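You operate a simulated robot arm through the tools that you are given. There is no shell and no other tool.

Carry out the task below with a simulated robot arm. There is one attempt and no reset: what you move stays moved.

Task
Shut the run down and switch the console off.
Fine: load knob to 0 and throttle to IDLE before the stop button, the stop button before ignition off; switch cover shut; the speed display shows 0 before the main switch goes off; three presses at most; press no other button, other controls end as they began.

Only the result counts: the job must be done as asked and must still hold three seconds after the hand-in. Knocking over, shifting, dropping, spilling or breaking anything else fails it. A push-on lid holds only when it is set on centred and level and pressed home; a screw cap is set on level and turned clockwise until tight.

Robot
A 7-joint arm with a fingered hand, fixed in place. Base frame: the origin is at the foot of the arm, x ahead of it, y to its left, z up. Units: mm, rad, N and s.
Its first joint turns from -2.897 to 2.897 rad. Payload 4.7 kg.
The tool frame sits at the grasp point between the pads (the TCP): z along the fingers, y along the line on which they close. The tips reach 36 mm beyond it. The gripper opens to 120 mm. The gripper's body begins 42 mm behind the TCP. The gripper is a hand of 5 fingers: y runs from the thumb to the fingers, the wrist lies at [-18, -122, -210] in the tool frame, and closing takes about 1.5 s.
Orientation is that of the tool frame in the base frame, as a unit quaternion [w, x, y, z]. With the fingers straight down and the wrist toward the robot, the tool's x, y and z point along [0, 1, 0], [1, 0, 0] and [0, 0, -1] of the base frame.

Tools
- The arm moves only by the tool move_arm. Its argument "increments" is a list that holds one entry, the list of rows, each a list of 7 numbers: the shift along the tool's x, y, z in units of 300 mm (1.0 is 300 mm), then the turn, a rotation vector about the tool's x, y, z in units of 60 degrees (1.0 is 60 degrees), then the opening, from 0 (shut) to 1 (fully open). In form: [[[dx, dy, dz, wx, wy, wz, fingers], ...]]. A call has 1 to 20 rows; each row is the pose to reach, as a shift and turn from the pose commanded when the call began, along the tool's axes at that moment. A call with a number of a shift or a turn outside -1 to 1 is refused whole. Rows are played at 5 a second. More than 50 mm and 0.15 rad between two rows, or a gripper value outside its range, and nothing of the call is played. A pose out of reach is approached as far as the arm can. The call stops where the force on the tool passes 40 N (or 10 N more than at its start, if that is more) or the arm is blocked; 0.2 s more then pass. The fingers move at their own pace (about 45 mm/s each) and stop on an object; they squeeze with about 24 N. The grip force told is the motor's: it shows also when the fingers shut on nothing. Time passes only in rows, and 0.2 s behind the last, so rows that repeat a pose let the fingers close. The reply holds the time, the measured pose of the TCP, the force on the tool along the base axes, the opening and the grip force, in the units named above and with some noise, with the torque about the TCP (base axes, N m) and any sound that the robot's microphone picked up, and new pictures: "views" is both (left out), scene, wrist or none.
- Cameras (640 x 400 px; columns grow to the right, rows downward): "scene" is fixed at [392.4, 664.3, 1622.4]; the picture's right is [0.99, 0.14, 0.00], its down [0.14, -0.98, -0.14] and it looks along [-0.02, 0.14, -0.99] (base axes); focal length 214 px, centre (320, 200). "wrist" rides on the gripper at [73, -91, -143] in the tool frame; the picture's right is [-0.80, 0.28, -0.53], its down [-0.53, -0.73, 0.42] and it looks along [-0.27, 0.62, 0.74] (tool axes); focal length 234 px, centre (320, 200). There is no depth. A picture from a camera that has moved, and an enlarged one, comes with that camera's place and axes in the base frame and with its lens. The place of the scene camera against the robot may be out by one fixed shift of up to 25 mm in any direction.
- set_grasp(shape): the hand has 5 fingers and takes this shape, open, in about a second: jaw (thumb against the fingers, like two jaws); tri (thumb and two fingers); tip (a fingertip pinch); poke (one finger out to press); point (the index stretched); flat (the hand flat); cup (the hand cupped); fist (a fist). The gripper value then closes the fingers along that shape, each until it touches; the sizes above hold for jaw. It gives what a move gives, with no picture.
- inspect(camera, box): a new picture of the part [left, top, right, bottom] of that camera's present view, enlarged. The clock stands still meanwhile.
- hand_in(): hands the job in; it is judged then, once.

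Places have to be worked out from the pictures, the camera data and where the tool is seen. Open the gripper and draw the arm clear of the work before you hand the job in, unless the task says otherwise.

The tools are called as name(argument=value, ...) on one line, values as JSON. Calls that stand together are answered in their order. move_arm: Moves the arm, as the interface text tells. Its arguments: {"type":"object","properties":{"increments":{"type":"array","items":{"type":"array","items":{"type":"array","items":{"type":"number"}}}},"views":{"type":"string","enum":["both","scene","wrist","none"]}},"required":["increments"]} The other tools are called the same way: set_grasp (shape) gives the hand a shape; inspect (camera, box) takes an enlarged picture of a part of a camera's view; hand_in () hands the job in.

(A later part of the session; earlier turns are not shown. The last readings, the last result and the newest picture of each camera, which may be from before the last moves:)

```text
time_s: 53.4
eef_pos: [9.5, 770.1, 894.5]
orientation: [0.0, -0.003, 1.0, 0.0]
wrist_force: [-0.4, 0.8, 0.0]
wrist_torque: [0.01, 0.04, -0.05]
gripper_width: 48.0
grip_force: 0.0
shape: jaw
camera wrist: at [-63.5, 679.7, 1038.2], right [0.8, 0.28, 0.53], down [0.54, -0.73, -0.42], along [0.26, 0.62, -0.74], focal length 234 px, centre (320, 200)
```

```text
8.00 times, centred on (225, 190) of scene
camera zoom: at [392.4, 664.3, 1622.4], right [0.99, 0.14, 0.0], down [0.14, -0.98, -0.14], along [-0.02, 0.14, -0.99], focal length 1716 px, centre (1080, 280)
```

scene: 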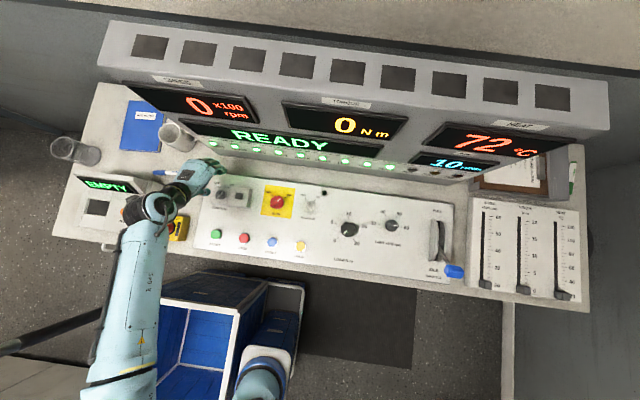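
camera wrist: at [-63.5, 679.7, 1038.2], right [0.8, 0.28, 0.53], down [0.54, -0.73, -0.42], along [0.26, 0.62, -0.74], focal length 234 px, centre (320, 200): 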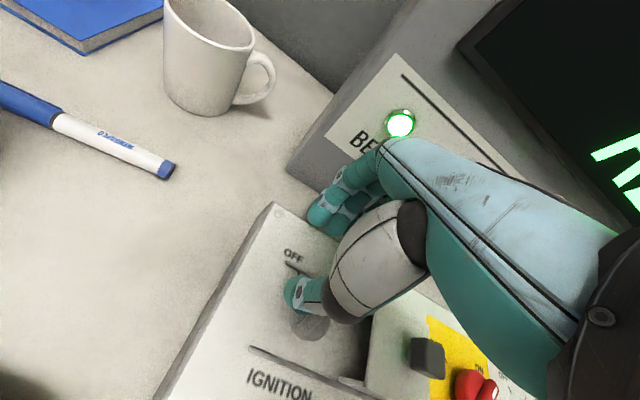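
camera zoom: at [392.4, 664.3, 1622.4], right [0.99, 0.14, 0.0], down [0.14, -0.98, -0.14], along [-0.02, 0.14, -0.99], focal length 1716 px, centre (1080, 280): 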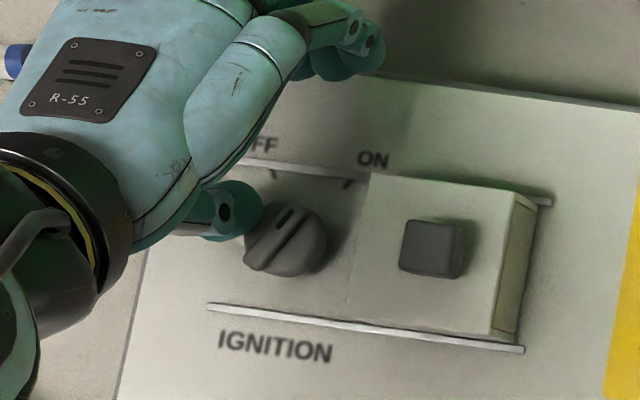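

The thumb is up-left of the knob with its tip about 5 mm below the bar top. I lower 4 mm more and start sweeping the thumb counter-clockwise round the knob's left side against the bar's lower end.

move_arm(increments=[[[0, 0, 0.013, 0, 0, 0, 0.4], [-0.008, -0.018, 0.013, 0, 0, 0, 0.4], [-0.0157, -0.0367, 0.013, 0, 0, 0, 0.4], [-0.023, -0.045, 0.013, 0, 0, 0, 0.4], [-0.03, -0.053, 0.013, 0, 0, 0, 0.4]]], views="wrist")

inspect(camera="wrist", box=[220, 220, 380, 340])

inspect(camera="scene", box=[190, 165, 260, 215])

```text
time_s: 54.6
eef_pos: [18.0, 754.8, 889.4]
orientation: [0.0, -0.002, 1.0, 0.0]
wrist_force: [-9.3, 2.4, 0.5]
wrist_torque: [0.0, 0.3, -0.27]
gripper_width: 46.5
grip_force: 0.1
shape: jaw
camera wrist: at [-55.5, 663.9, 1034.0], right [0.8, 0.28, 0.52], down [0.54, -0.73, -0.42], along [0.26, 0.62, -0.74], focal length 234 px, centre (320, 200)
```

wrist: 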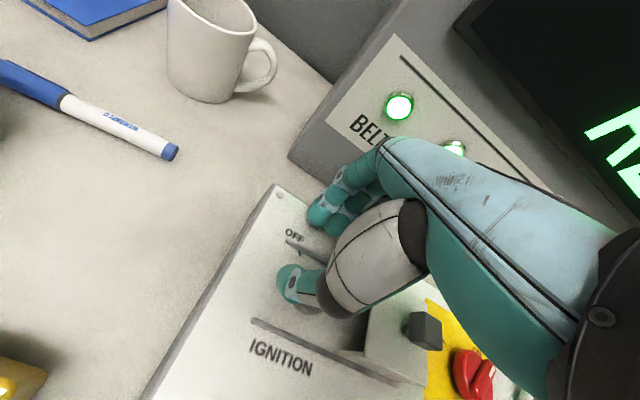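

```text
3.33 times, centred on (300, 280) of wrist
camera zoom: at [-55.5, 663.9, 1034.0], right [0.8, 0.28, 0.52], down [0.54, -0.73, -0.42], along [0.26, 0.62, -0.74], focal length 781 px, centre (387, -67)
```

zoom: 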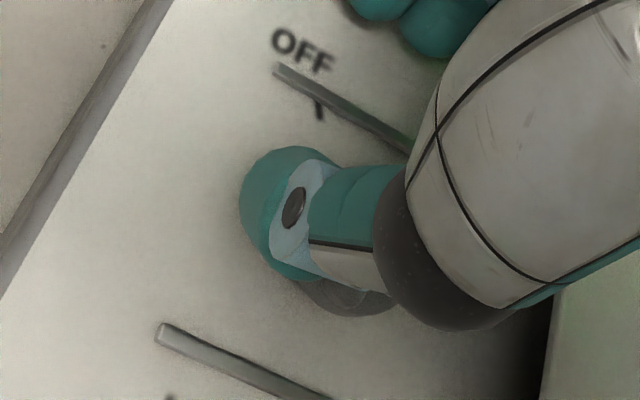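

```text
8.00 times, centred on (225, 190) of scene
camera zoom: at [392.4, 664.3, 1622.4], right [0.99, 0.14, 0.0], down [0.14, -0.98, -0.14], along [-0.02, 0.14, -0.99], focal length 1716 px, centre (1080, 280)
```

zoom: 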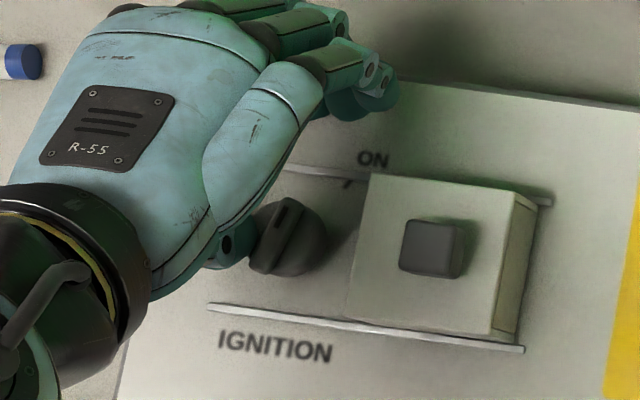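

The bar has turned about 20° so far with ~9 N. I continue the sweep around the lower side toward OFF.

move_arm(increments=[[[-0.0087, -0.0133, 0, 0, 0, 0, 0.4], [-0.0217, -0.0233, 0, 0, 0, 0, 0.4], [-0.0367, -0.03, 0, 0, 0, 0, 0.4], [-0.05, -0.032, 0, 0, 0, 0, 0.4], [-0.06, -0.03, 0, 0, 0, 0, 0.4]]], views="both")

inspect(camera="wrist", box=[220, 220, 380, 340])

inspect(camera="scene", box=[190, 165, 260, 215])

```text
time_s: 55.8
eef_pos: [37.3, 746.6, 891.8]
orientation: [0.0, -0.003, 1.0, 0.0]
wrist_force: [-16.7, -1.7, 4.8]
wrist_torque: [-0.14, 0.53, -0.46]
gripper_width: 50.5
grip_force: 0.1
shape: jaw
camera wrist: at [-36.9, 654.4, 1034.2], right [0.8, 0.28, 0.53], down [0.54, -0.73, -0.42], along [0.26, 0.62, -0.74], focal length 234 px, centre (320, 200)
```

scene: 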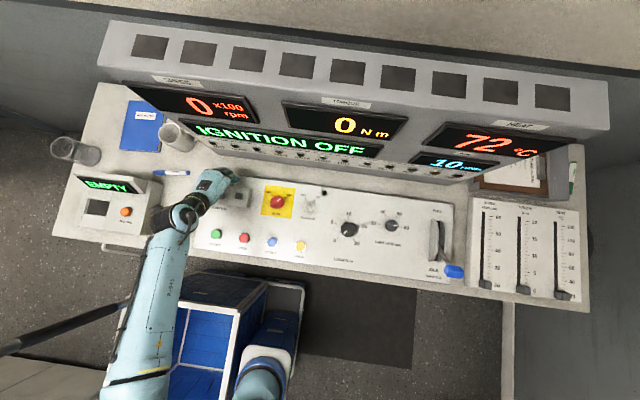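
wrist: 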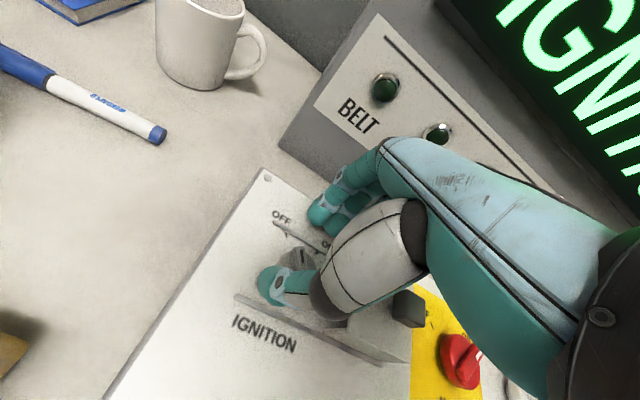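

```text
3.33 times, centred on (300, 280) of wrist
camera zoom: at [-36.9, 654.4, 1034.2], right [0.8, 0.28, 0.53], down [0.54, -0.73, -0.42], along [0.26, 0.62, -0.74], focal length 781 px, centre (387, -67)
```

zoom: 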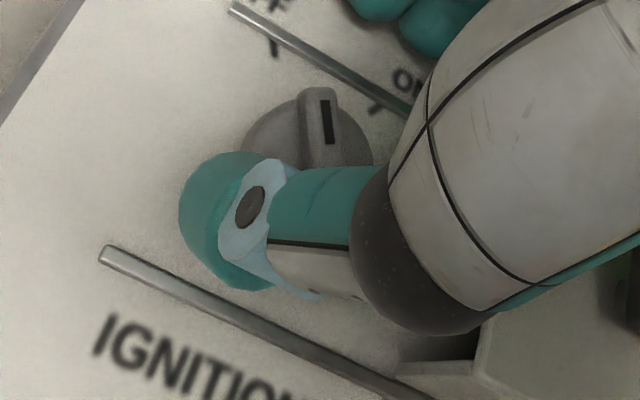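

```text
8.00 times, centred on (225, 190) of scene
camera zoom: at [392.4, 664.3, 1622.4], right [0.99, 0.14, 0.0], down [0.14, -0.98, -0.14], along [-0.02, 0.14, -0.99], focal length 1716 px, centre (1080, 280)
```

zoom: 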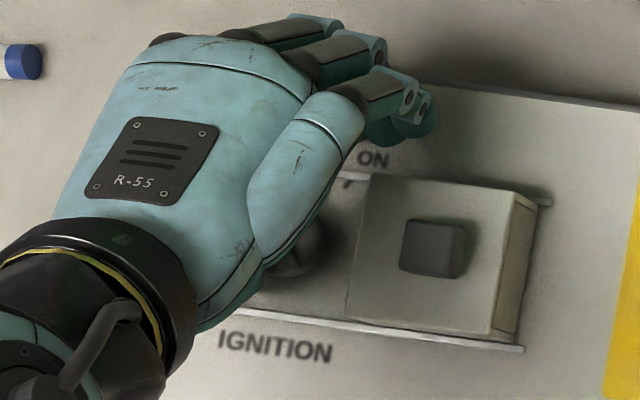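

The display reads IGNITION OFF and the push meets about 17 N, so the switch is at its OFF stop. I back the thumb off slightly and lift clear to verify.

move_arm(increments=[[[0.02, -0.01, 0, 0, 0, 0, 0.4], [0.025, -0.015, -0.03, 0, 0, 0, 0.4], [0.025, -0.015, -0.1, 0, 0, 0, 0.4], [0.025, -0.015, -0.2, 0, 0, 0, 0.5], [0.0, -0.1, -0.32, 0, 0, 0, 0.6], [-0.05, -0.2, -0.4, 0, 0, 0, 0.6]]], views="both")

inspect(camera="wrist", box=[200, 140, 440, 320])

inspect(camera="scene", box=[190, 165, 310, 245])

```text
time_s: 57.2
eef_pos: [50.9, 688.7, 1008.3]
orientation: [0.0, -0.002, 1.0, -0.002]
wrist_force: [-0.4, 0.7, -1.8]
wrist_torque: [0.01, 0.02, 0.01]
gripper_width: 71.6
grip_force: 0.0
shape: jaw
camera wrist: at [-22.3, 597.6, 1153.6], right [0.8, 0.28, 0.52], down [0.54, -0.73, -0.42], along [0.26, 0.62, -0.74], focal length 234 px, centre (320, 200)
```

scene: 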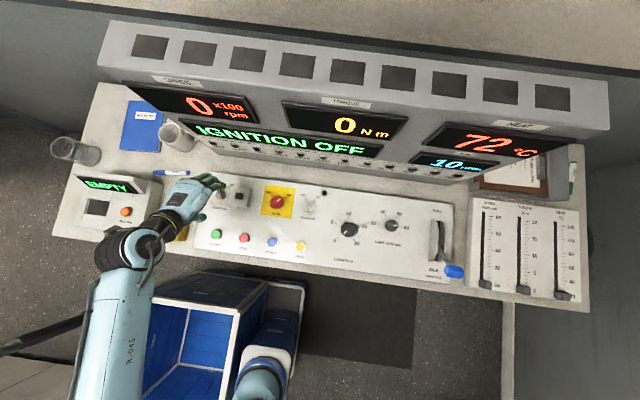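
wrist: 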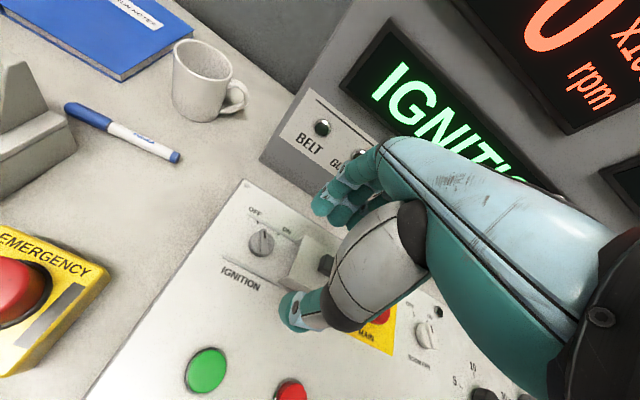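

```text
2.22 times, centred on (320, 230) of wrist
camera zoom: at [-22.3, 597.6, 1153.6], right [0.8, 0.28, 0.52], down [0.54, -0.73, -0.42], along [0.26, 0.62, -0.74], focal length 520 px, centre (320, 133)
```

zoom: 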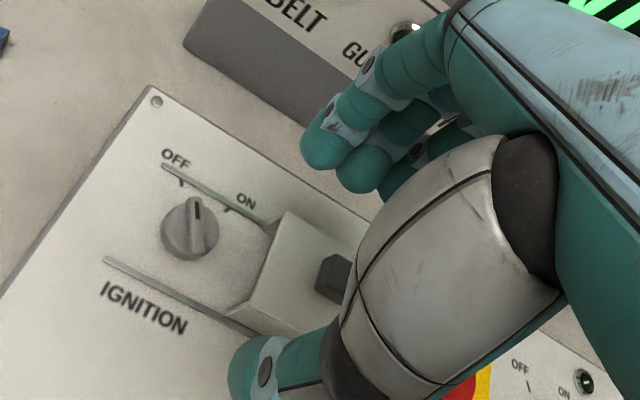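

```text
5.00 times, centred on (250, 205) of scene
camera zoom: at [392.4, 664.3, 1622.4], right [0.99, 0.14, 0.0], down [0.14, -0.98, -0.14], along [-0.02, 0.14, -0.99], focal length 1072 px, centre (670, 175)
```

zoom: 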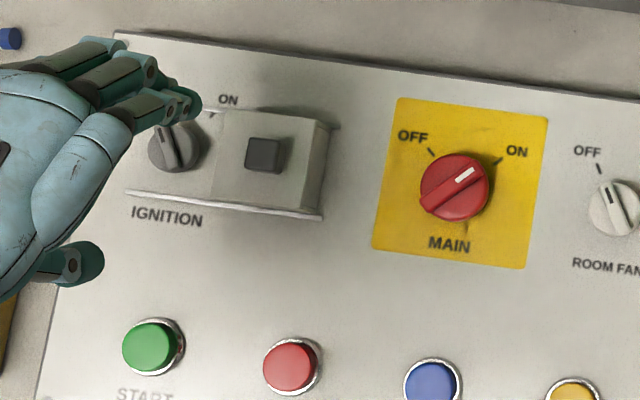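

The ignition bar points to OFF. Now the cover: its grip block is near (114, 730, 890). I hover the open jaw above it, closing direction across y.

move_arm(increments=[[[-0.05, 0.03, 0.02, 0, 0, 0, 0.6], [-0.1, 0.06, 0.06, 0, 0, 0, 0.6], [-0.15, 0.095, 0.1, 0, 0, 0, 0.6], [-0.207, 0.127, 0.16, 0, 0, 0, 0.6]]], views="both")

inspect(camera="wrist", box=[200, 180, 440, 360])

inspect(camera="scene", box=[190, 165, 310, 245])

```text
time_s: 58.2
eef_pos: [115.6, 724.7, 962.3]
orientation: [0.0, -0.003, 1.0, 0.0]
wrist_force: [-0.3, -0.2, 0.4]
wrist_torque: [0.01, -0.03, -0.01]
gripper_width: 71.4
grip_force: 0.0
shape: jaw
camera wrist: at [41.0, 634.0, 1107.5], right [0.8, 0.28, 0.53], down [0.54, -0.73, -0.43], along [0.26, 0.62, -0.74], focal length 234 px, centre (320, 200)
```

scene: 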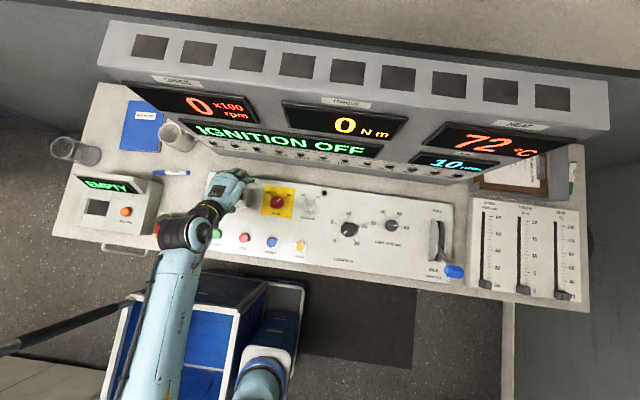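
wrist: 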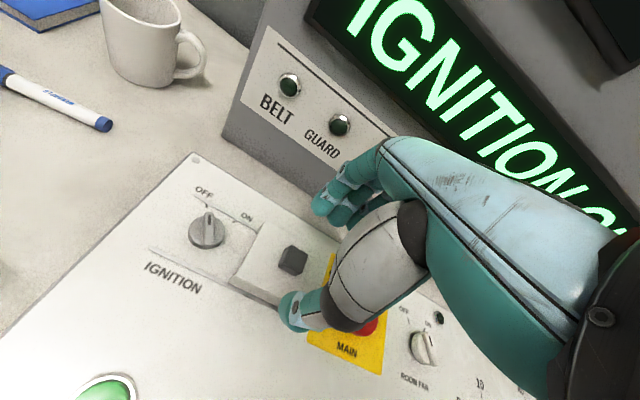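

```text
2.22 times, centred on (320, 270) of wrist
camera zoom: at [41.0, 634.0, 1107.5], right [0.8, 0.28, 0.53], down [0.54, -0.73, -0.43], along [0.26, 0.62, -0.74], focal length 520 px, centre (320, 44)
```

zoom: 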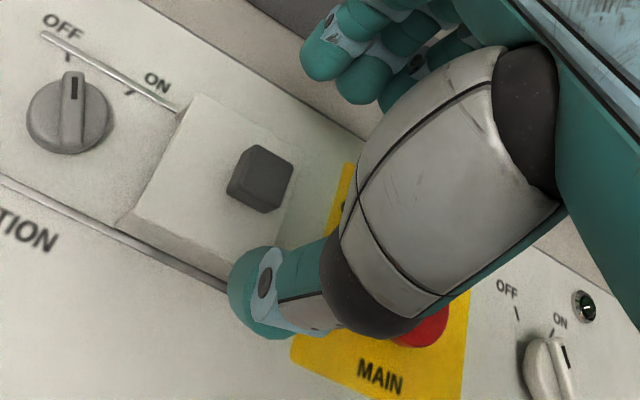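

```text
5.00 times, centred on (250, 205) of scene
camera zoom: at [392.4, 664.3, 1622.4], right [0.99, 0.14, 0.0], down [0.14, -0.98, -0.14], along [-0.02, 0.14, -0.99], focal length 1072 px, centre (670, 175)
```

zoom: 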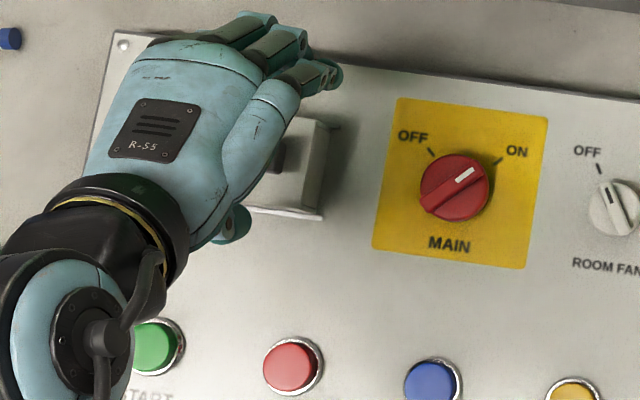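

The block sits at about (115, 727, 895), right below the TCP. I descend until the tips are around the block and close on it.

move_arm(increments=[[[0, 0.01, 0.05, 0, 0, 0, 0.6], [0, 0.01, 0.1, 0, 0, 0, 0.6], [0, 0.01, 0.137, 0, 0, 0, 0.6], [0, 0.01, 0.137, 0, 0, 0, 0.4], [0, 0.01, 0.137, 0, 0, 0, 0.2], [0, 0.01, 0.137, 0, 0, 0, 0.1], [0, 0.01, 0.137, 0, 0, 0, 0.1], [0, 0.01, 0.137, 0, 0, 0, 0.1], [0, 0.01, 0.137, 0, 0, 0, 0.1]]], views="both")

inspect(camera="wrist", box=[200, 180, 440, 360])

```text
time_s: 60.2
eef_pos: [113.7, 726.2, 921.2]
orientation: [-0.001, -0.002, 1.0, -0.001]
wrist_force: [0.3, -7.0, -1.2]
wrist_torque: [-0.11, -0.03, 0.01]
gripper_width: 16.0
grip_force: 23.5
shape: jaw
camera wrist: at [39.6, 636.0, 1065.6], right [0.8, 0.28, 0.53], down [0.54, -0.73, -0.42], along [0.26, 0.62, -0.74], focal length 234 px, centre (320, 200)
```

scene: 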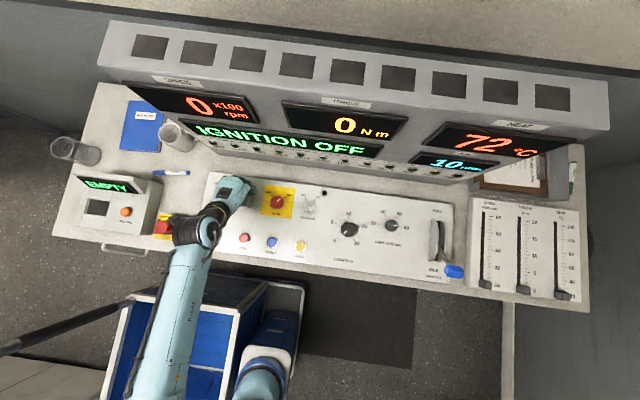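
wrist: 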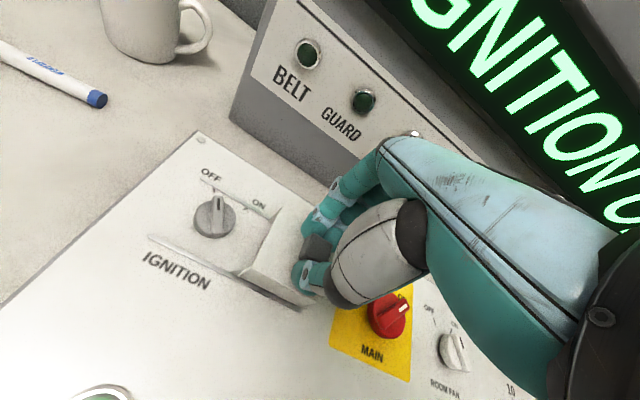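

```text
2.22 times, centred on (320, 270) of wrist
camera zoom: at [39.6, 636.0, 1065.6], right [0.8, 0.28, 0.53], down [0.54, -0.73, -0.42], along [0.26, 0.62, -0.74], focal length 520 px, centre (320, 44)
```

zoom: 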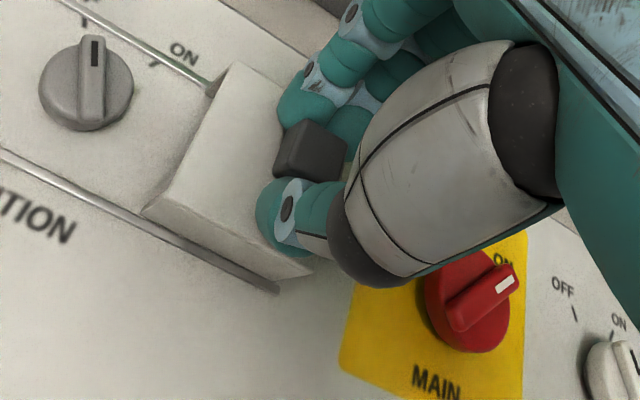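

The block is gripped. I slide the cover to the left (−x) in 10 mm steps.

move_arm(increments=[[[0.03, 0.01, 0, 0, 0, 0, 0.1], [0.06, 0.01, 0, 0, 0, 0, 0.1], [0.09, 0.01, 0, 0, 0, 0, 0.1], [0.12, 0.01, 0, 0, 0, 0, 0.1], [0.15, 0.01, 0, 0, 0, 0, 0.1], [0.18, 0.01, 0, 0, 0, 0, 0.1]]], views="both")

inspect(camera="wrist", box=[200, 180, 440, 360])

```text
time_s: 61.6
eef_pos: [61.4, 728.5, 921.5]
orientation: [-0.001, -0.002, 1.0, 0.0]
wrist_force: [0.4, -16.5, -1.7]
wrist_torque: [-0.54, 0.0, -0.02]
gripper_width: 15.8
grip_force: 24.0
shape: jaw
camera wrist: at [-12.0, 638.5, 1065.7], right [0.8, 0.28, 0.52], down [0.53, -0.73, -0.42], along [0.26, 0.62, -0.74], focal length 234 px, centre (320, 200)
```

scene: 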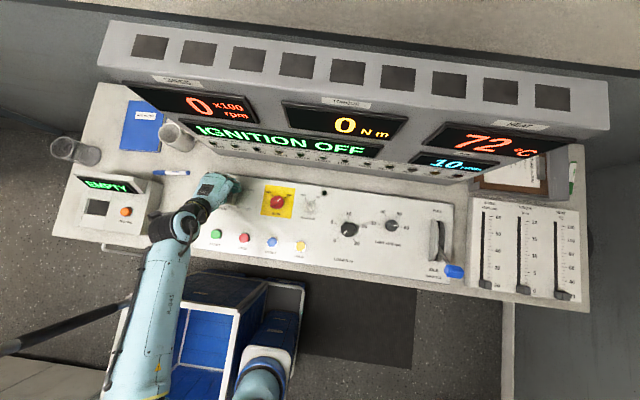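
wrist: 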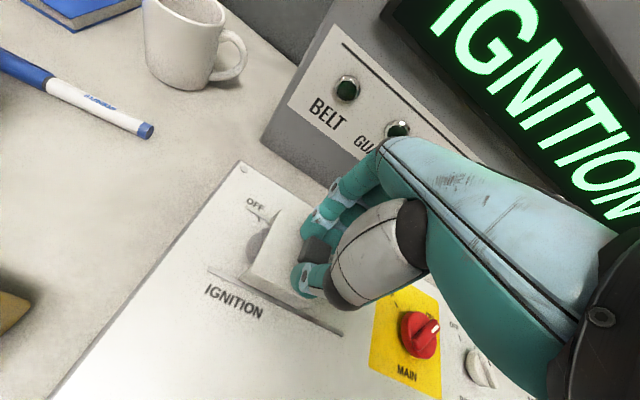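

```text
2.22 times, centred on (320, 270) of wrist
camera zoom: at [-12.0, 638.5, 1065.7], right [0.8, 0.28, 0.52], down [0.53, -0.73, -0.42], along [0.26, 0.62, -0.74], focal length 520 px, centre (320, 44)
```

zoom: 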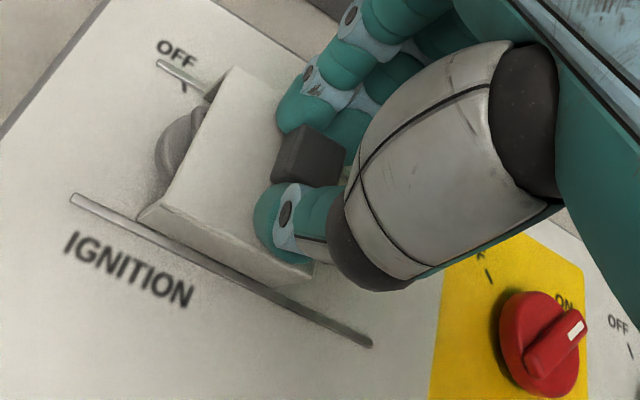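

The cover slides smoothly and half-covers the switch. I relieve the sideways force and continue left until it reaches its stop.

move_arm(increments=[[[0.03, -0.012, 0, 0, 0, 0, 0.1], [0.06, -0.012, 0, 0, 0, 0, 0.1], [0.08, -0.012, 0, 0, 0, 0, 0.1], [0.095, -0.012, 0, 0, 0, 0, 0.1], [0.11, -0.012, 0, 0, 0, 0, 0.1]]], views="both")

inspect(camera="wrist", box=[200, 180, 440, 360])

```text
time_s: 62.8
eef_pos: [26.9, 724.2, 920.5]
orientation: [0.002, -0.002, 1.0, -0.001]
wrist_force: [12.9, -8.6, -4.9]
wrist_torque: [-0.14, -0.33, 0.0]
gripper_width: 15.0
grip_force: 23.8
shape: jaw
camera wrist: at [-46.4, 633.8, 1065.1], right [0.8, 0.28, 0.53], down [0.54, -0.73, -0.42], along [0.26, 0.62, -0.74], focal length 234 px, centre (320, 200)
```

scene: 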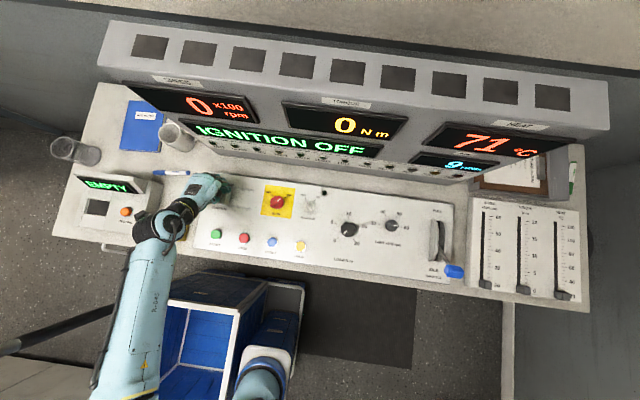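
wrist: 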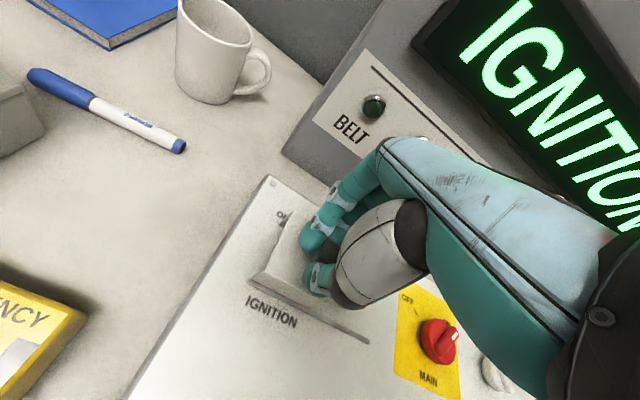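

```text
2.22 times, centred on (320, 270) of wrist
camera zoom: at [-46.4, 633.8, 1065.1], right [0.8, 0.28, 0.53], down [0.54, -0.73, -0.42], along [0.26, 0.62, -0.74], focal length 520 px, centre (320, 44)
```

zoom: 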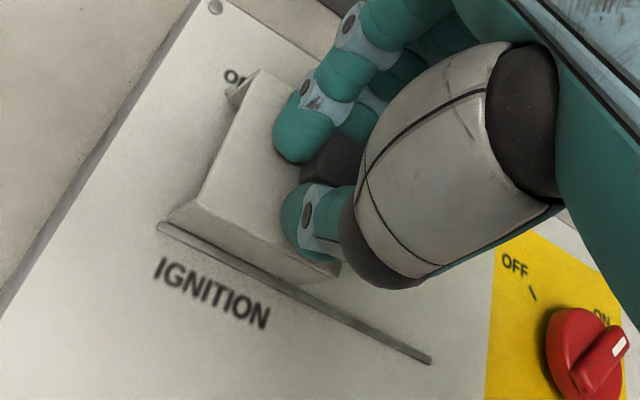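

The cover has reached the left end of the rails with about 13 N pushing back. I nudge a few mm more to make sure it's fully home.

move_arm(increments=[[[0.01, 0.005, 0, 0, 0, 0, 0.1], [0.02, 0.005, 0, 0, 0, 0, 0.1], [0.02, 0.005, 0, 0, 0, 0, 0.1]]], views="none")

inspect(camera="wrist", box=[200, 180, 440, 360])

```text
time_s: 63.6
eef_pos: [23.6, 727.3, 923.0]
orientation: [0.001, -0.002, 1.0, -0.001]
wrist_force: [23.0, -17.2, -5.4]
wrist_torque: [-0.39, -0.46, -0.11]
gripper_width: 14.0
grip_force: 24.0
shape: jaw
```

```text
2.22 times, centred on (320, 270) of wrist
camera zoom: at [-51.1, 636.3, 1065.5], right [0.8, 0.28, 0.53], down [0.54, -0.73, -0.42], along [0.26, 0.62, -0.74], focal length 520 px, centre (320, 44)
```

zoom: 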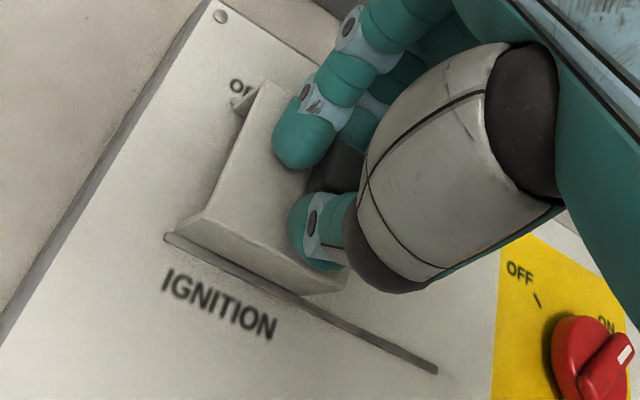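

The cover is firmly at its stop (23 N). I open the jaw and lift straight up.

move_arm(increments=[[[0, -0.01, 0, 0, 0, 0, 0.3], [0, -0.01, 0, 0, 0, 0, 0.5], [0, -0.01, 0, 0, 0, 0, 0.6], [0, -0.01, 0, 0, 0, 0, 0.6], [0, -0.01, -0.05, 0, 0, 0, 0.6], [0, -0.01, -0.12, 0, 0, 0, 0.6], [0, -0.05, -0.2, 0, 0, 0, 0.6], [-0.1, -0.1, -0.28, 0, 0, 0, 0.6], [-0.2, -0.13, -0.32, 0, 0, 0, 0.6], [-0.3, -0.13, -0.32, 0, 0, 0, 0.7]]], views="both")

inspect(camera="scene", box=[190, 165, 310, 245])

inspect(camera="wrist", box=[60, 120, 360, 340])

```text
time_s: 65.8
eef_pos: [110.8, 690.1, 1017.4]
orientation: [-0.001, -0.003, 1.0, 0.0]
wrist_force: [-0.3, 0.4, 0.5]
wrist_torque: [-0.01, -0.04, 0.0]
gripper_width: 83.6
grip_force: 0.1
shape: jaw
camera wrist: at [38.1, 599.5, 1161.6], right [0.8, 0.28, 0.53], down [0.54, -0.73, -0.42], along [0.26, 0.62, -0.74], focal length 234 px, centre (320, 200)
```

scene: 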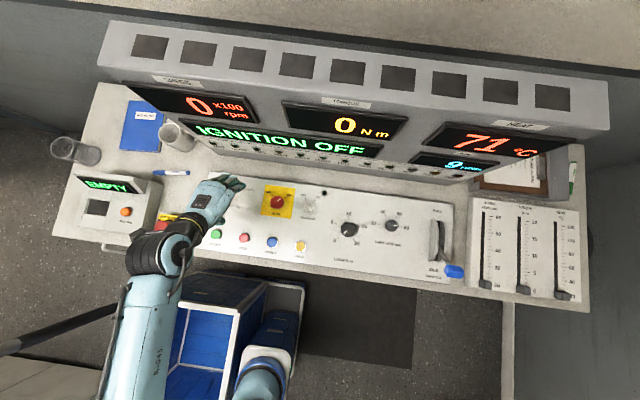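
wrist: 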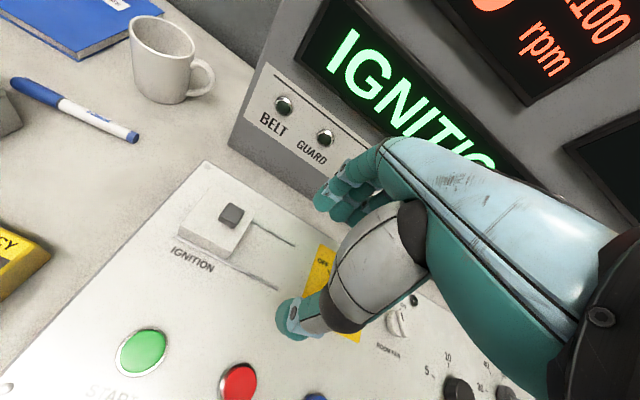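

```text
5.00 times, centred on (250, 205) of scene
camera zoom: at [392.4, 664.3, 1622.4], right [0.99, 0.14, 0.0], down [0.14, -0.98, -0.14], along [-0.02, 0.14, -0.99], focal length 1072 px, centre (670, 175)
```

zoom: 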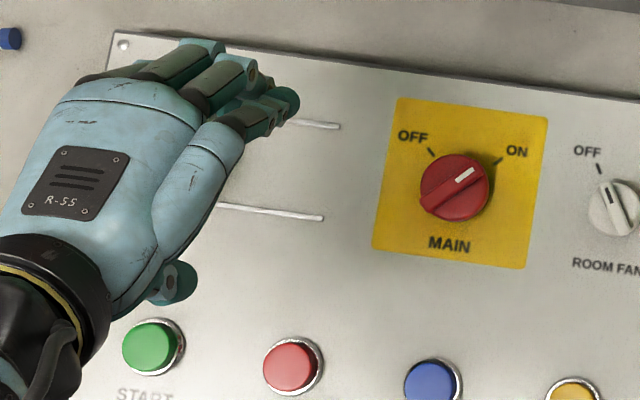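

```text
1.82 times, centred on (210, 230) of wrist
camera zoom: at [38.1, 599.5, 1161.6], right [0.8, 0.28, 0.53], down [0.54, -0.73, -0.42], along [0.26, 0.62, -0.74], focal length 426 px, centre (520, 146)
```

zoom: 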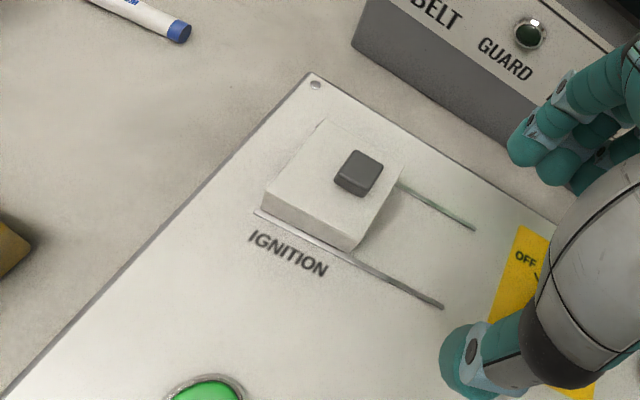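

The cover is fully shut and the speed display reads 0. Next the MAIN switch, centred about (236, 725, 860) with its bar at ON (45° right); I use the same thumb push, first hovering with the thumb up-left of it.

move_arm(increments=[[[-0.08, 0.06, 0, 0, 0, 0, 0.6], [-0.16, 0.12, 0.02, 0, 0, 0, 0.5], [-0.24, 0.19, 0.08, 0, 0, 0, 0.4], [-0.327, 0.26, 0.16, 0, 0, 0, 0.4], [-0.327, 0.26, 0.23, 0, 0, 0, 0.4], [-0.327, 0.26, 0.28, 0, 0, 0, 0.4]]], views="both")

inspect(camera="wrist", box=[220, 220, 380, 340])

inspect(camera="scene", box=[230, 165, 310, 225])

```text
time_s: 67.2
eef_pos: [210.1, 768.5, 933.1]
orientation: [0.001, -0.002, 1.0, 0.0]
wrist_force: [0.8, 0.4, -0.3]
wrist_torque: [-0.01, 0.01, 0.0]
gripper_width: 48.4
grip_force: 0.1
shape: jaw
camera wrist: at [136.2, 677.0, 1077.1], right [0.8, 0.28, 0.53], down [0.54, -0.73, -0.42], along [0.26, 0.62, -0.74], focal length 234 px, centre (320, 200)
```

scene: 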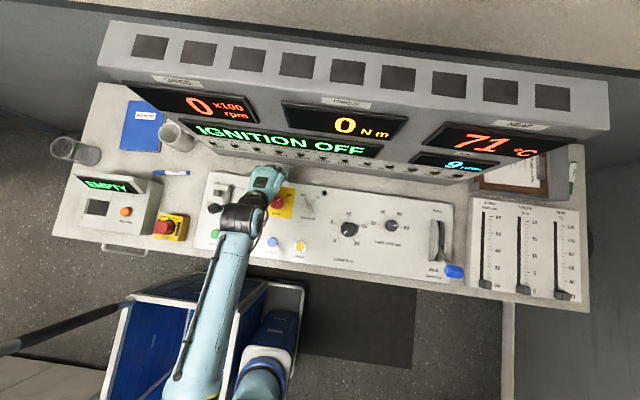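
wrist: 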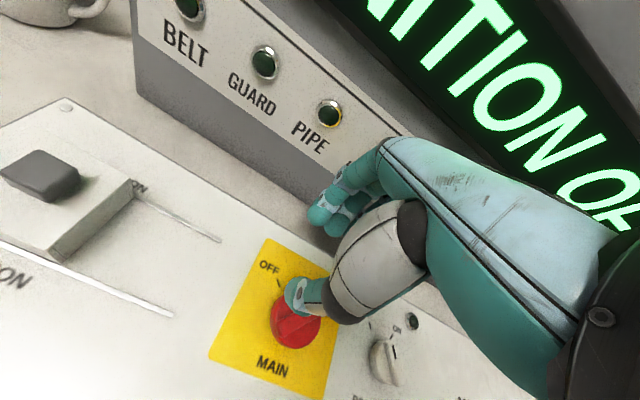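

```text
3.33 times, centred on (300, 280) of wrist
camera zoom: at [136.2, 677.0, 1077.1], right [0.8, 0.28, 0.53], down [0.54, -0.73, -0.42], along [0.26, 0.62, -0.74], focal length 781 px, centre (387, -67)
```

zoom: 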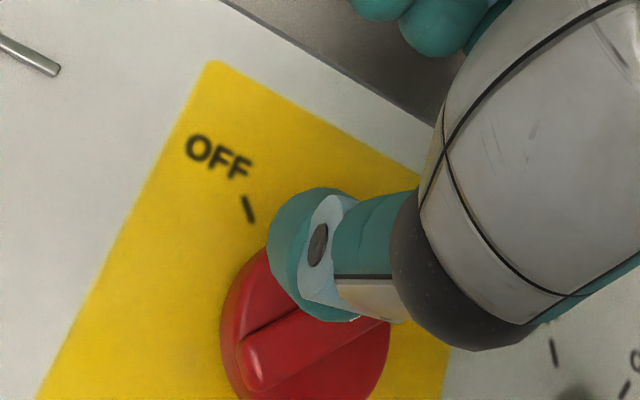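

```text
6.67 times, centred on (270, 195) of scene
camera zoom: at [392.4, 664.3, 1622.4], right [0.99, 0.14, 0.0], down [0.14, -0.98, -0.14], along [-0.02, 0.14, -0.99], focal length 1430 px, centre (653, 233)
```

zoom: 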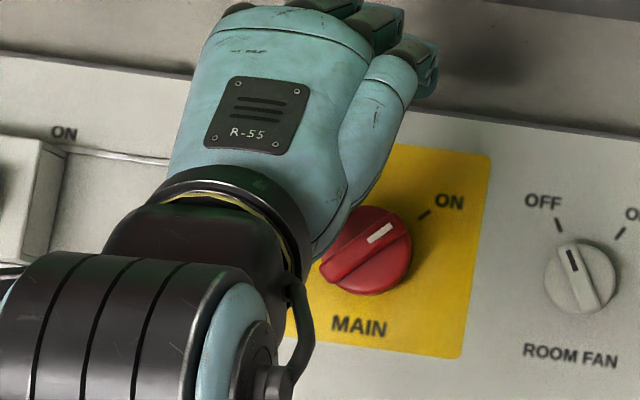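

The thumb is up-left of the red knob (centre ≈ (235, 723)). I lower so that the thumb tip is beside the bar.

move_arm(increments=[[[0, 0, 0.04, 0, 0, 0, 0.4], [0, 0, 0.08, 0, 0, 0, 0.4], [0, 0, 0.11, 0, 0, 0, 0.4], [0, 0, 0.123, 0, 0, 0, 0.4]]], views="wrist")

inspect(camera="wrist", box=[220, 240, 380, 360])

inspect(camera="scene", box=[230, 165, 310, 225])

```text
time_s: 68.2
eef_pos: [207.9, 766.6, 902.6]
orientation: [0.0, -0.001, 1.0, 0.006]
wrist_force: [-2.0, -3.7, 32.6]
wrist_torque: [-1.27, -0.08, -0.13]
gripper_width: 50.2
grip_force: 0.0
shape: jaw
camera wrist: at [135.3, 674.7, 1045.2], right [0.8, 0.28, 0.53], down [0.53, -0.73, -0.43], along [0.26, 0.63, -0.73], focal length 234 px, centre (320, 200)
```

wrist: 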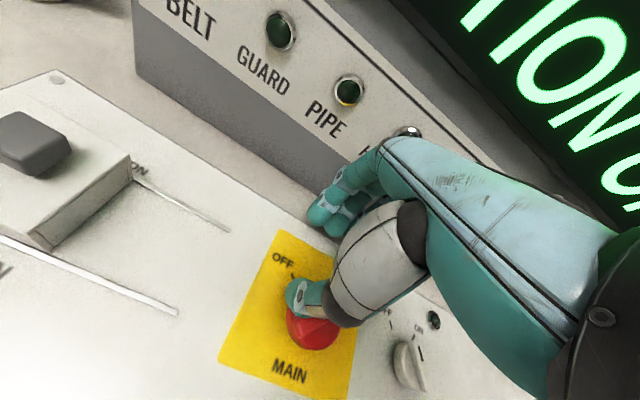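

```text
3.33 times, centred on (300, 300) of wrist
camera zoom: at [135.3, 674.7, 1045.2], right [0.8, 0.28, 0.53], down [0.53, -0.73, -0.43], along [0.26, 0.63, -0.73], focal length 781 px, centre (387, -133)
```

zoom: 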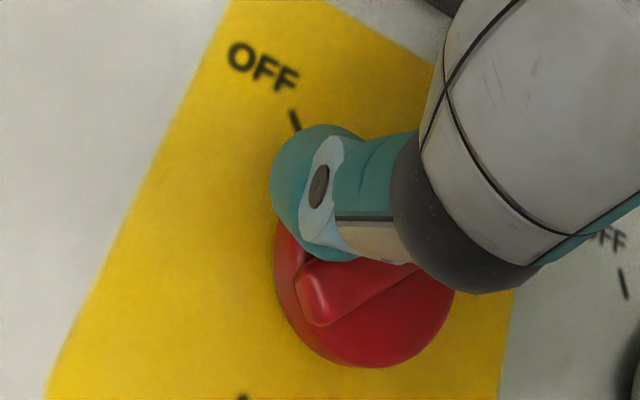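

```text
6.67 times, centred on (270, 195) of scene
camera zoom: at [392.4, 664.3, 1622.4], right [0.99, 0.14, 0.0], down [0.14, -0.98, -0.14], along [-0.02, 0.14, -0.99], focal length 1430 px, centre (653, 233)
```

zoom: 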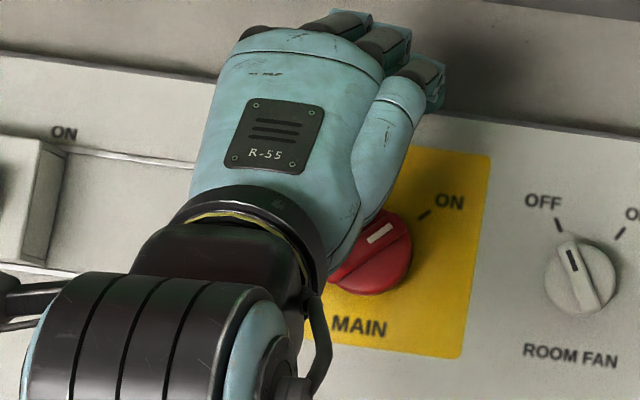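

The thumb landed on the disc top (33 N), so the disc top is at about z = 866. I raise about 8 mm from the commanded height so the tip clears the disc but still catches the bar, and begin the sweep.

move_arm(increments=[[[0, 0, -0.027, 0, 0, 0, 0.4], [-0.001, -0.016, -0.027, 0, 0, 0, 0.4], [-0.001, -0.031, -0.027, 0, 0, 0, 0.4], [-0.005, -0.051, -0.027, 0, 0, 0, 0.4]]], views="wrist")

inspect(camera="wrist", box=[220, 240, 380, 360])

inspect(camera="scene", box=[230, 165, 310, 225])

```text
time_s: 69.2
eef_pos: [212.2, 751.0, 902.3]
orientation: [-0.001, -0.003, 1.0, -0.001]
wrist_force: [-1.5, 2.6, 0.7]
wrist_torque: [-0.01, 0.01, 0.01]
gripper_width: 46.6
grip_force: 0.0
shape: jaw
camera wrist: at [137.7, 660.7, 1046.5], right [0.8, 0.28, 0.52], down [0.54, -0.73, -0.42], along [0.26, 0.62, -0.74], focal length 234 px, centre (320, 200)
```

wrist: 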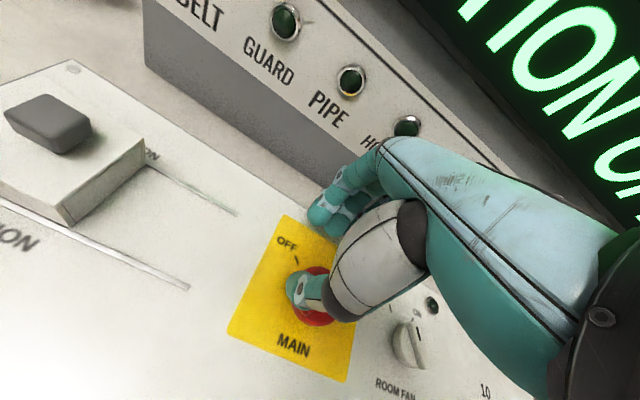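

```text
3.33 times, centred on (300, 300) of wrist
camera zoom: at [137.7, 660.7, 1046.5], right [0.8, 0.28, 0.52], down [0.54, -0.73, -0.42], along [0.26, 0.62, -0.74], focal length 781 px, centre (387, -133)
```

zoom: 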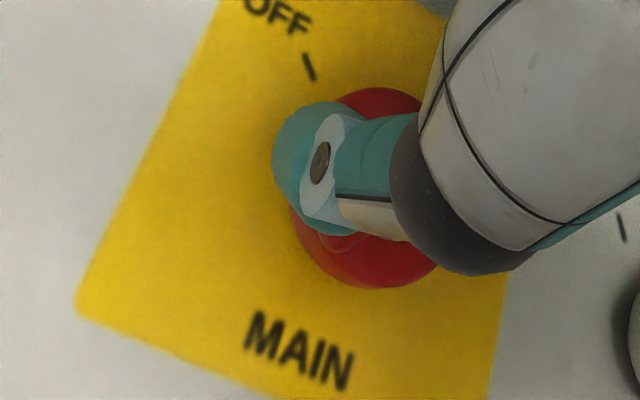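

```text
6.67 times, centred on (270, 195) of scene
camera zoom: at [392.4, 664.3, 1622.4], right [0.99, 0.14, 0.0], down [0.14, -0.98, -0.14], along [-0.02, 0.14, -0.99], focal length 1430 px, centre (653, 233)
```

zoom: 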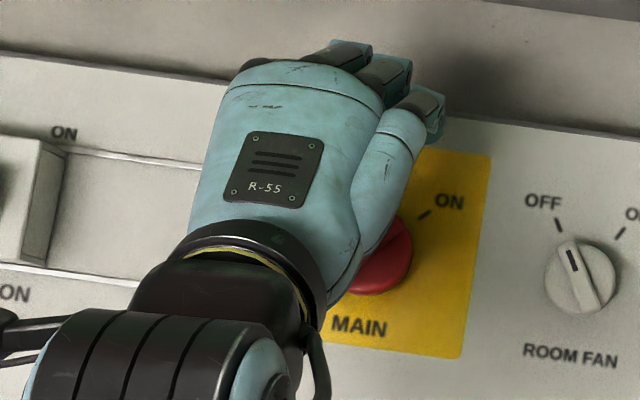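

The thumb is too far out, near the very end of the bar (knob centre ≈ (231, 722)). I re-enter closer to the hub from up-left and sweep again.

move_arm(increments=[[[0, 0.037, 0, 0, 0, 0, 0.4], [-0.017, 0.03, 0, 0, 0, 0, 0.4], [-0.022, 0.007, 0, 0, 0, 0, 0.4], [-0.027, -0.009, 0, 0, 0, 0, 0.4], [-0.038, -0.023, 0, 0, 0, 0, 0.4]]], views="wrist")

inspect(camera="wrist", box=[220, 240, 380, 360])

inspect(camera="scene", box=[230, 165, 310, 225])

```text
time_s: 70.4
eef_pos: [224.2, 745.4, 903.4]
orientation: [0.0, -0.003, 1.0, -0.001]
wrist_force: [-0.5, -0.1, 0.9]
wrist_torque: [0.0, -0.02, 0.0]
gripper_width: 48.0
grip_force: 0.1
shape: jaw
camera wrist: at [149.3, 654.7, 1047.5], right [0.8, 0.28, 0.53], down [0.54, -0.73, -0.42], along [0.26, 0.62, -0.74], focal length 234 px, centre (320, 200)
```

wrist: 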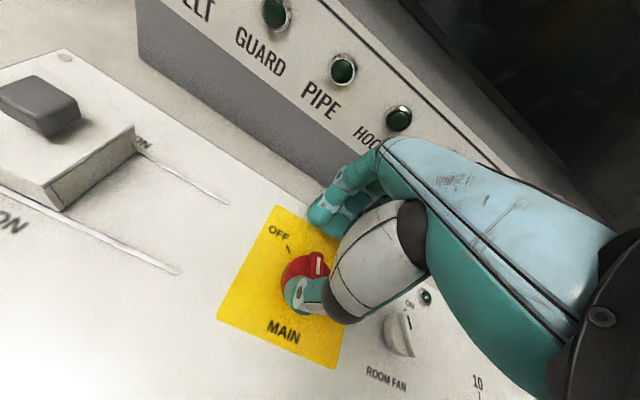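

```text
3.33 times, centred on (300, 300) of wrist
camera zoom: at [149.3, 654.7, 1047.5], right [0.8, 0.28, 0.53], down [0.54, -0.73, -0.42], along [0.26, 0.62, -0.74], focal length 781 px, centre (387, -133)
```

zoom: 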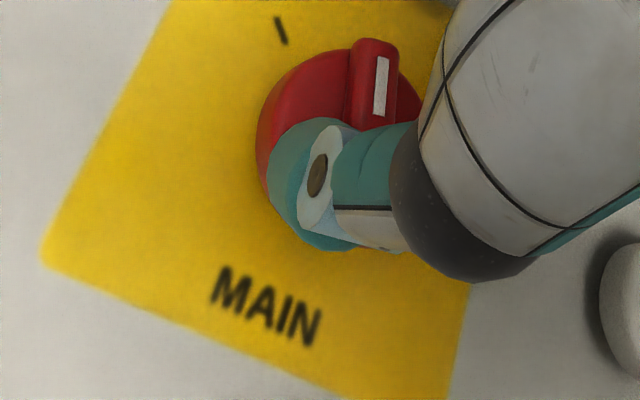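

```text
6.67 times, centred on (270, 195) of scene
camera zoom: at [392.4, 664.3, 1622.4], right [0.99, 0.14, 0.0], down [0.14, -0.98, -0.14], along [-0.02, 0.14, -0.99], focal length 1430 px, centre (653, 233)
```

zoom: 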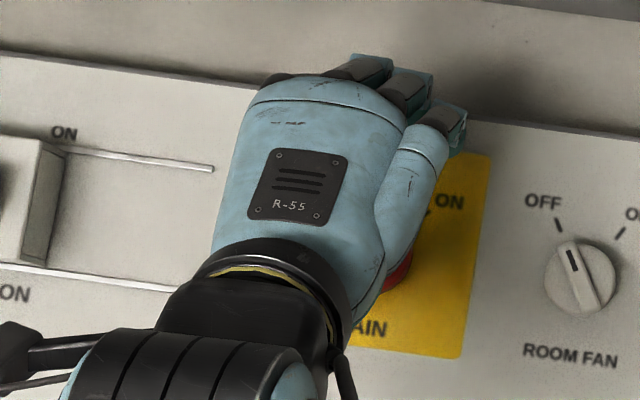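

The bar has turned past midway and the displays have gone dark. I continue the sweep to bring the switch fully to its OFF stop.

move_arm(increments=[[[-0.0117, -0.008, 0, 0, 0, 0, 0.4], [-0.0217, -0.0143, 0, 0, 0, 0, 0.4], [-0.033, -0.0167, 0, 0, 0, 0, 0.4], [-0.043, -0.0167, 0, 0, 0, 0, 0.4], [-0.053, -0.015, 0, 0, 0, 0, 0.4]]], views="both")

inspect(camera="wrist", box=[220, 240, 380, 360])

```text
time_s: 71.6
eef_pos: [237.5, 739.8, 904.1]
orientation: [0.0, -0.002, 1.0, 0.0]
wrist_force: [-3.7, -1.6, 1.3]
wrist_torque: [-0.03, 0.1, -0.09]
gripper_width: 48.7
grip_force: 0.1
shape: jaw
camera wrist: at [164.7, 649.7, 1048.3], right [0.8, 0.28, 0.52], down [0.54, -0.73, -0.42], along [0.26, 0.62, -0.74], focal length 234 px, centre (320, 200)
```

scene: 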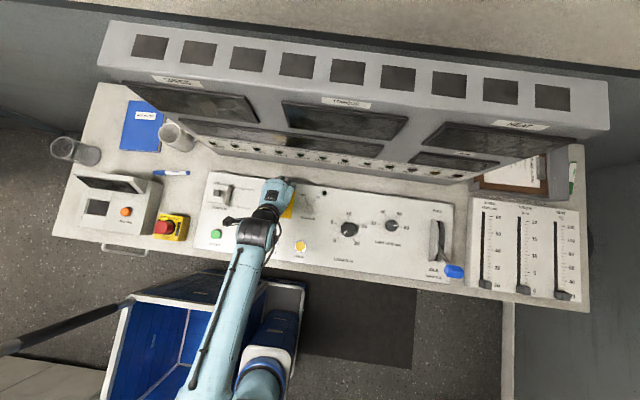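
wrist: 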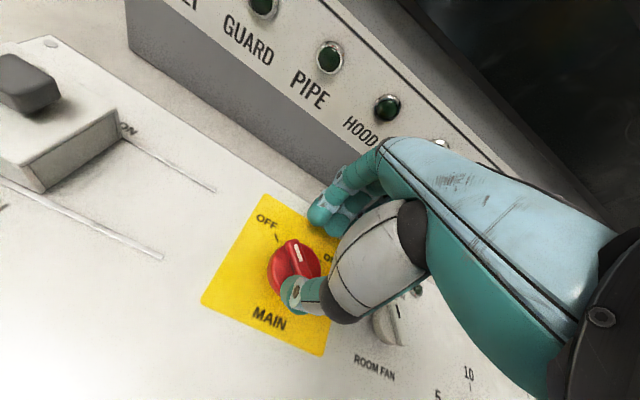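

```text
3.33 times, centred on (300, 300) of wrist
camera zoom: at [164.7, 649.7, 1048.3], right [0.8, 0.28, 0.52], down [0.54, -0.73, -0.42], along [0.26, 0.62, -0.74], focal length 781 px, centre (387, -133)
```

zoom: 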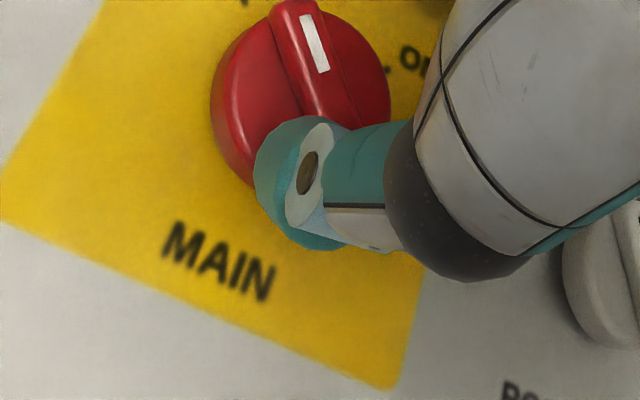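

All displays are dark; the red bar is nearly at the OFF tick. I push a few mm more to make sure it's on the stop.

move_arm(increments=[[[-0.01, 0.002, 0, 0, 0, 0, 0.4], [-0.02, 0.005, 0, 0, 0, 0, 0.4], [-0.03, 0.009, 0, 0, 0, 0, 0.4]]], views="none")

inspect(camera="wrist", box=[220, 220, 380, 340])

```text
time_s: 72.4
eef_pos: [246.7, 743.3, 904.0]
orientation: [0.0, -0.002, 1.0, 0.0]
wrist_force: [-10.5, -2.9, 3.6]
wrist_torque: [-0.24, 0.31, -0.28]
gripper_width: 50.6
grip_force: 0.1
shape: jaw
```

```text
3.33 times, centred on (300, 280) of wrist
camera zoom: at [172.9, 652.1, 1049.0], right [0.8, 0.28, 0.53], down [0.54, -0.73, -0.43], along [0.26, 0.62, -0.74], focal length 781 px, centre (387, -67)
```

zoom: 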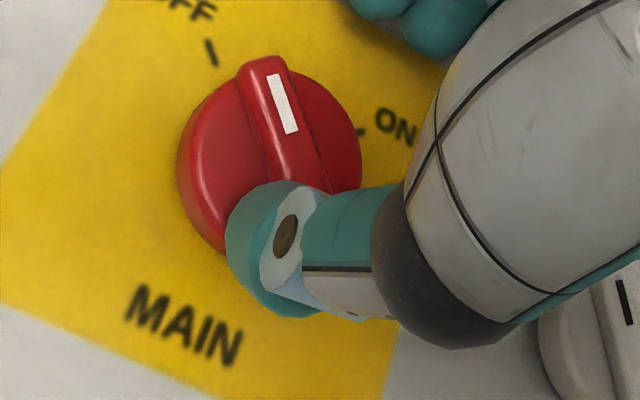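

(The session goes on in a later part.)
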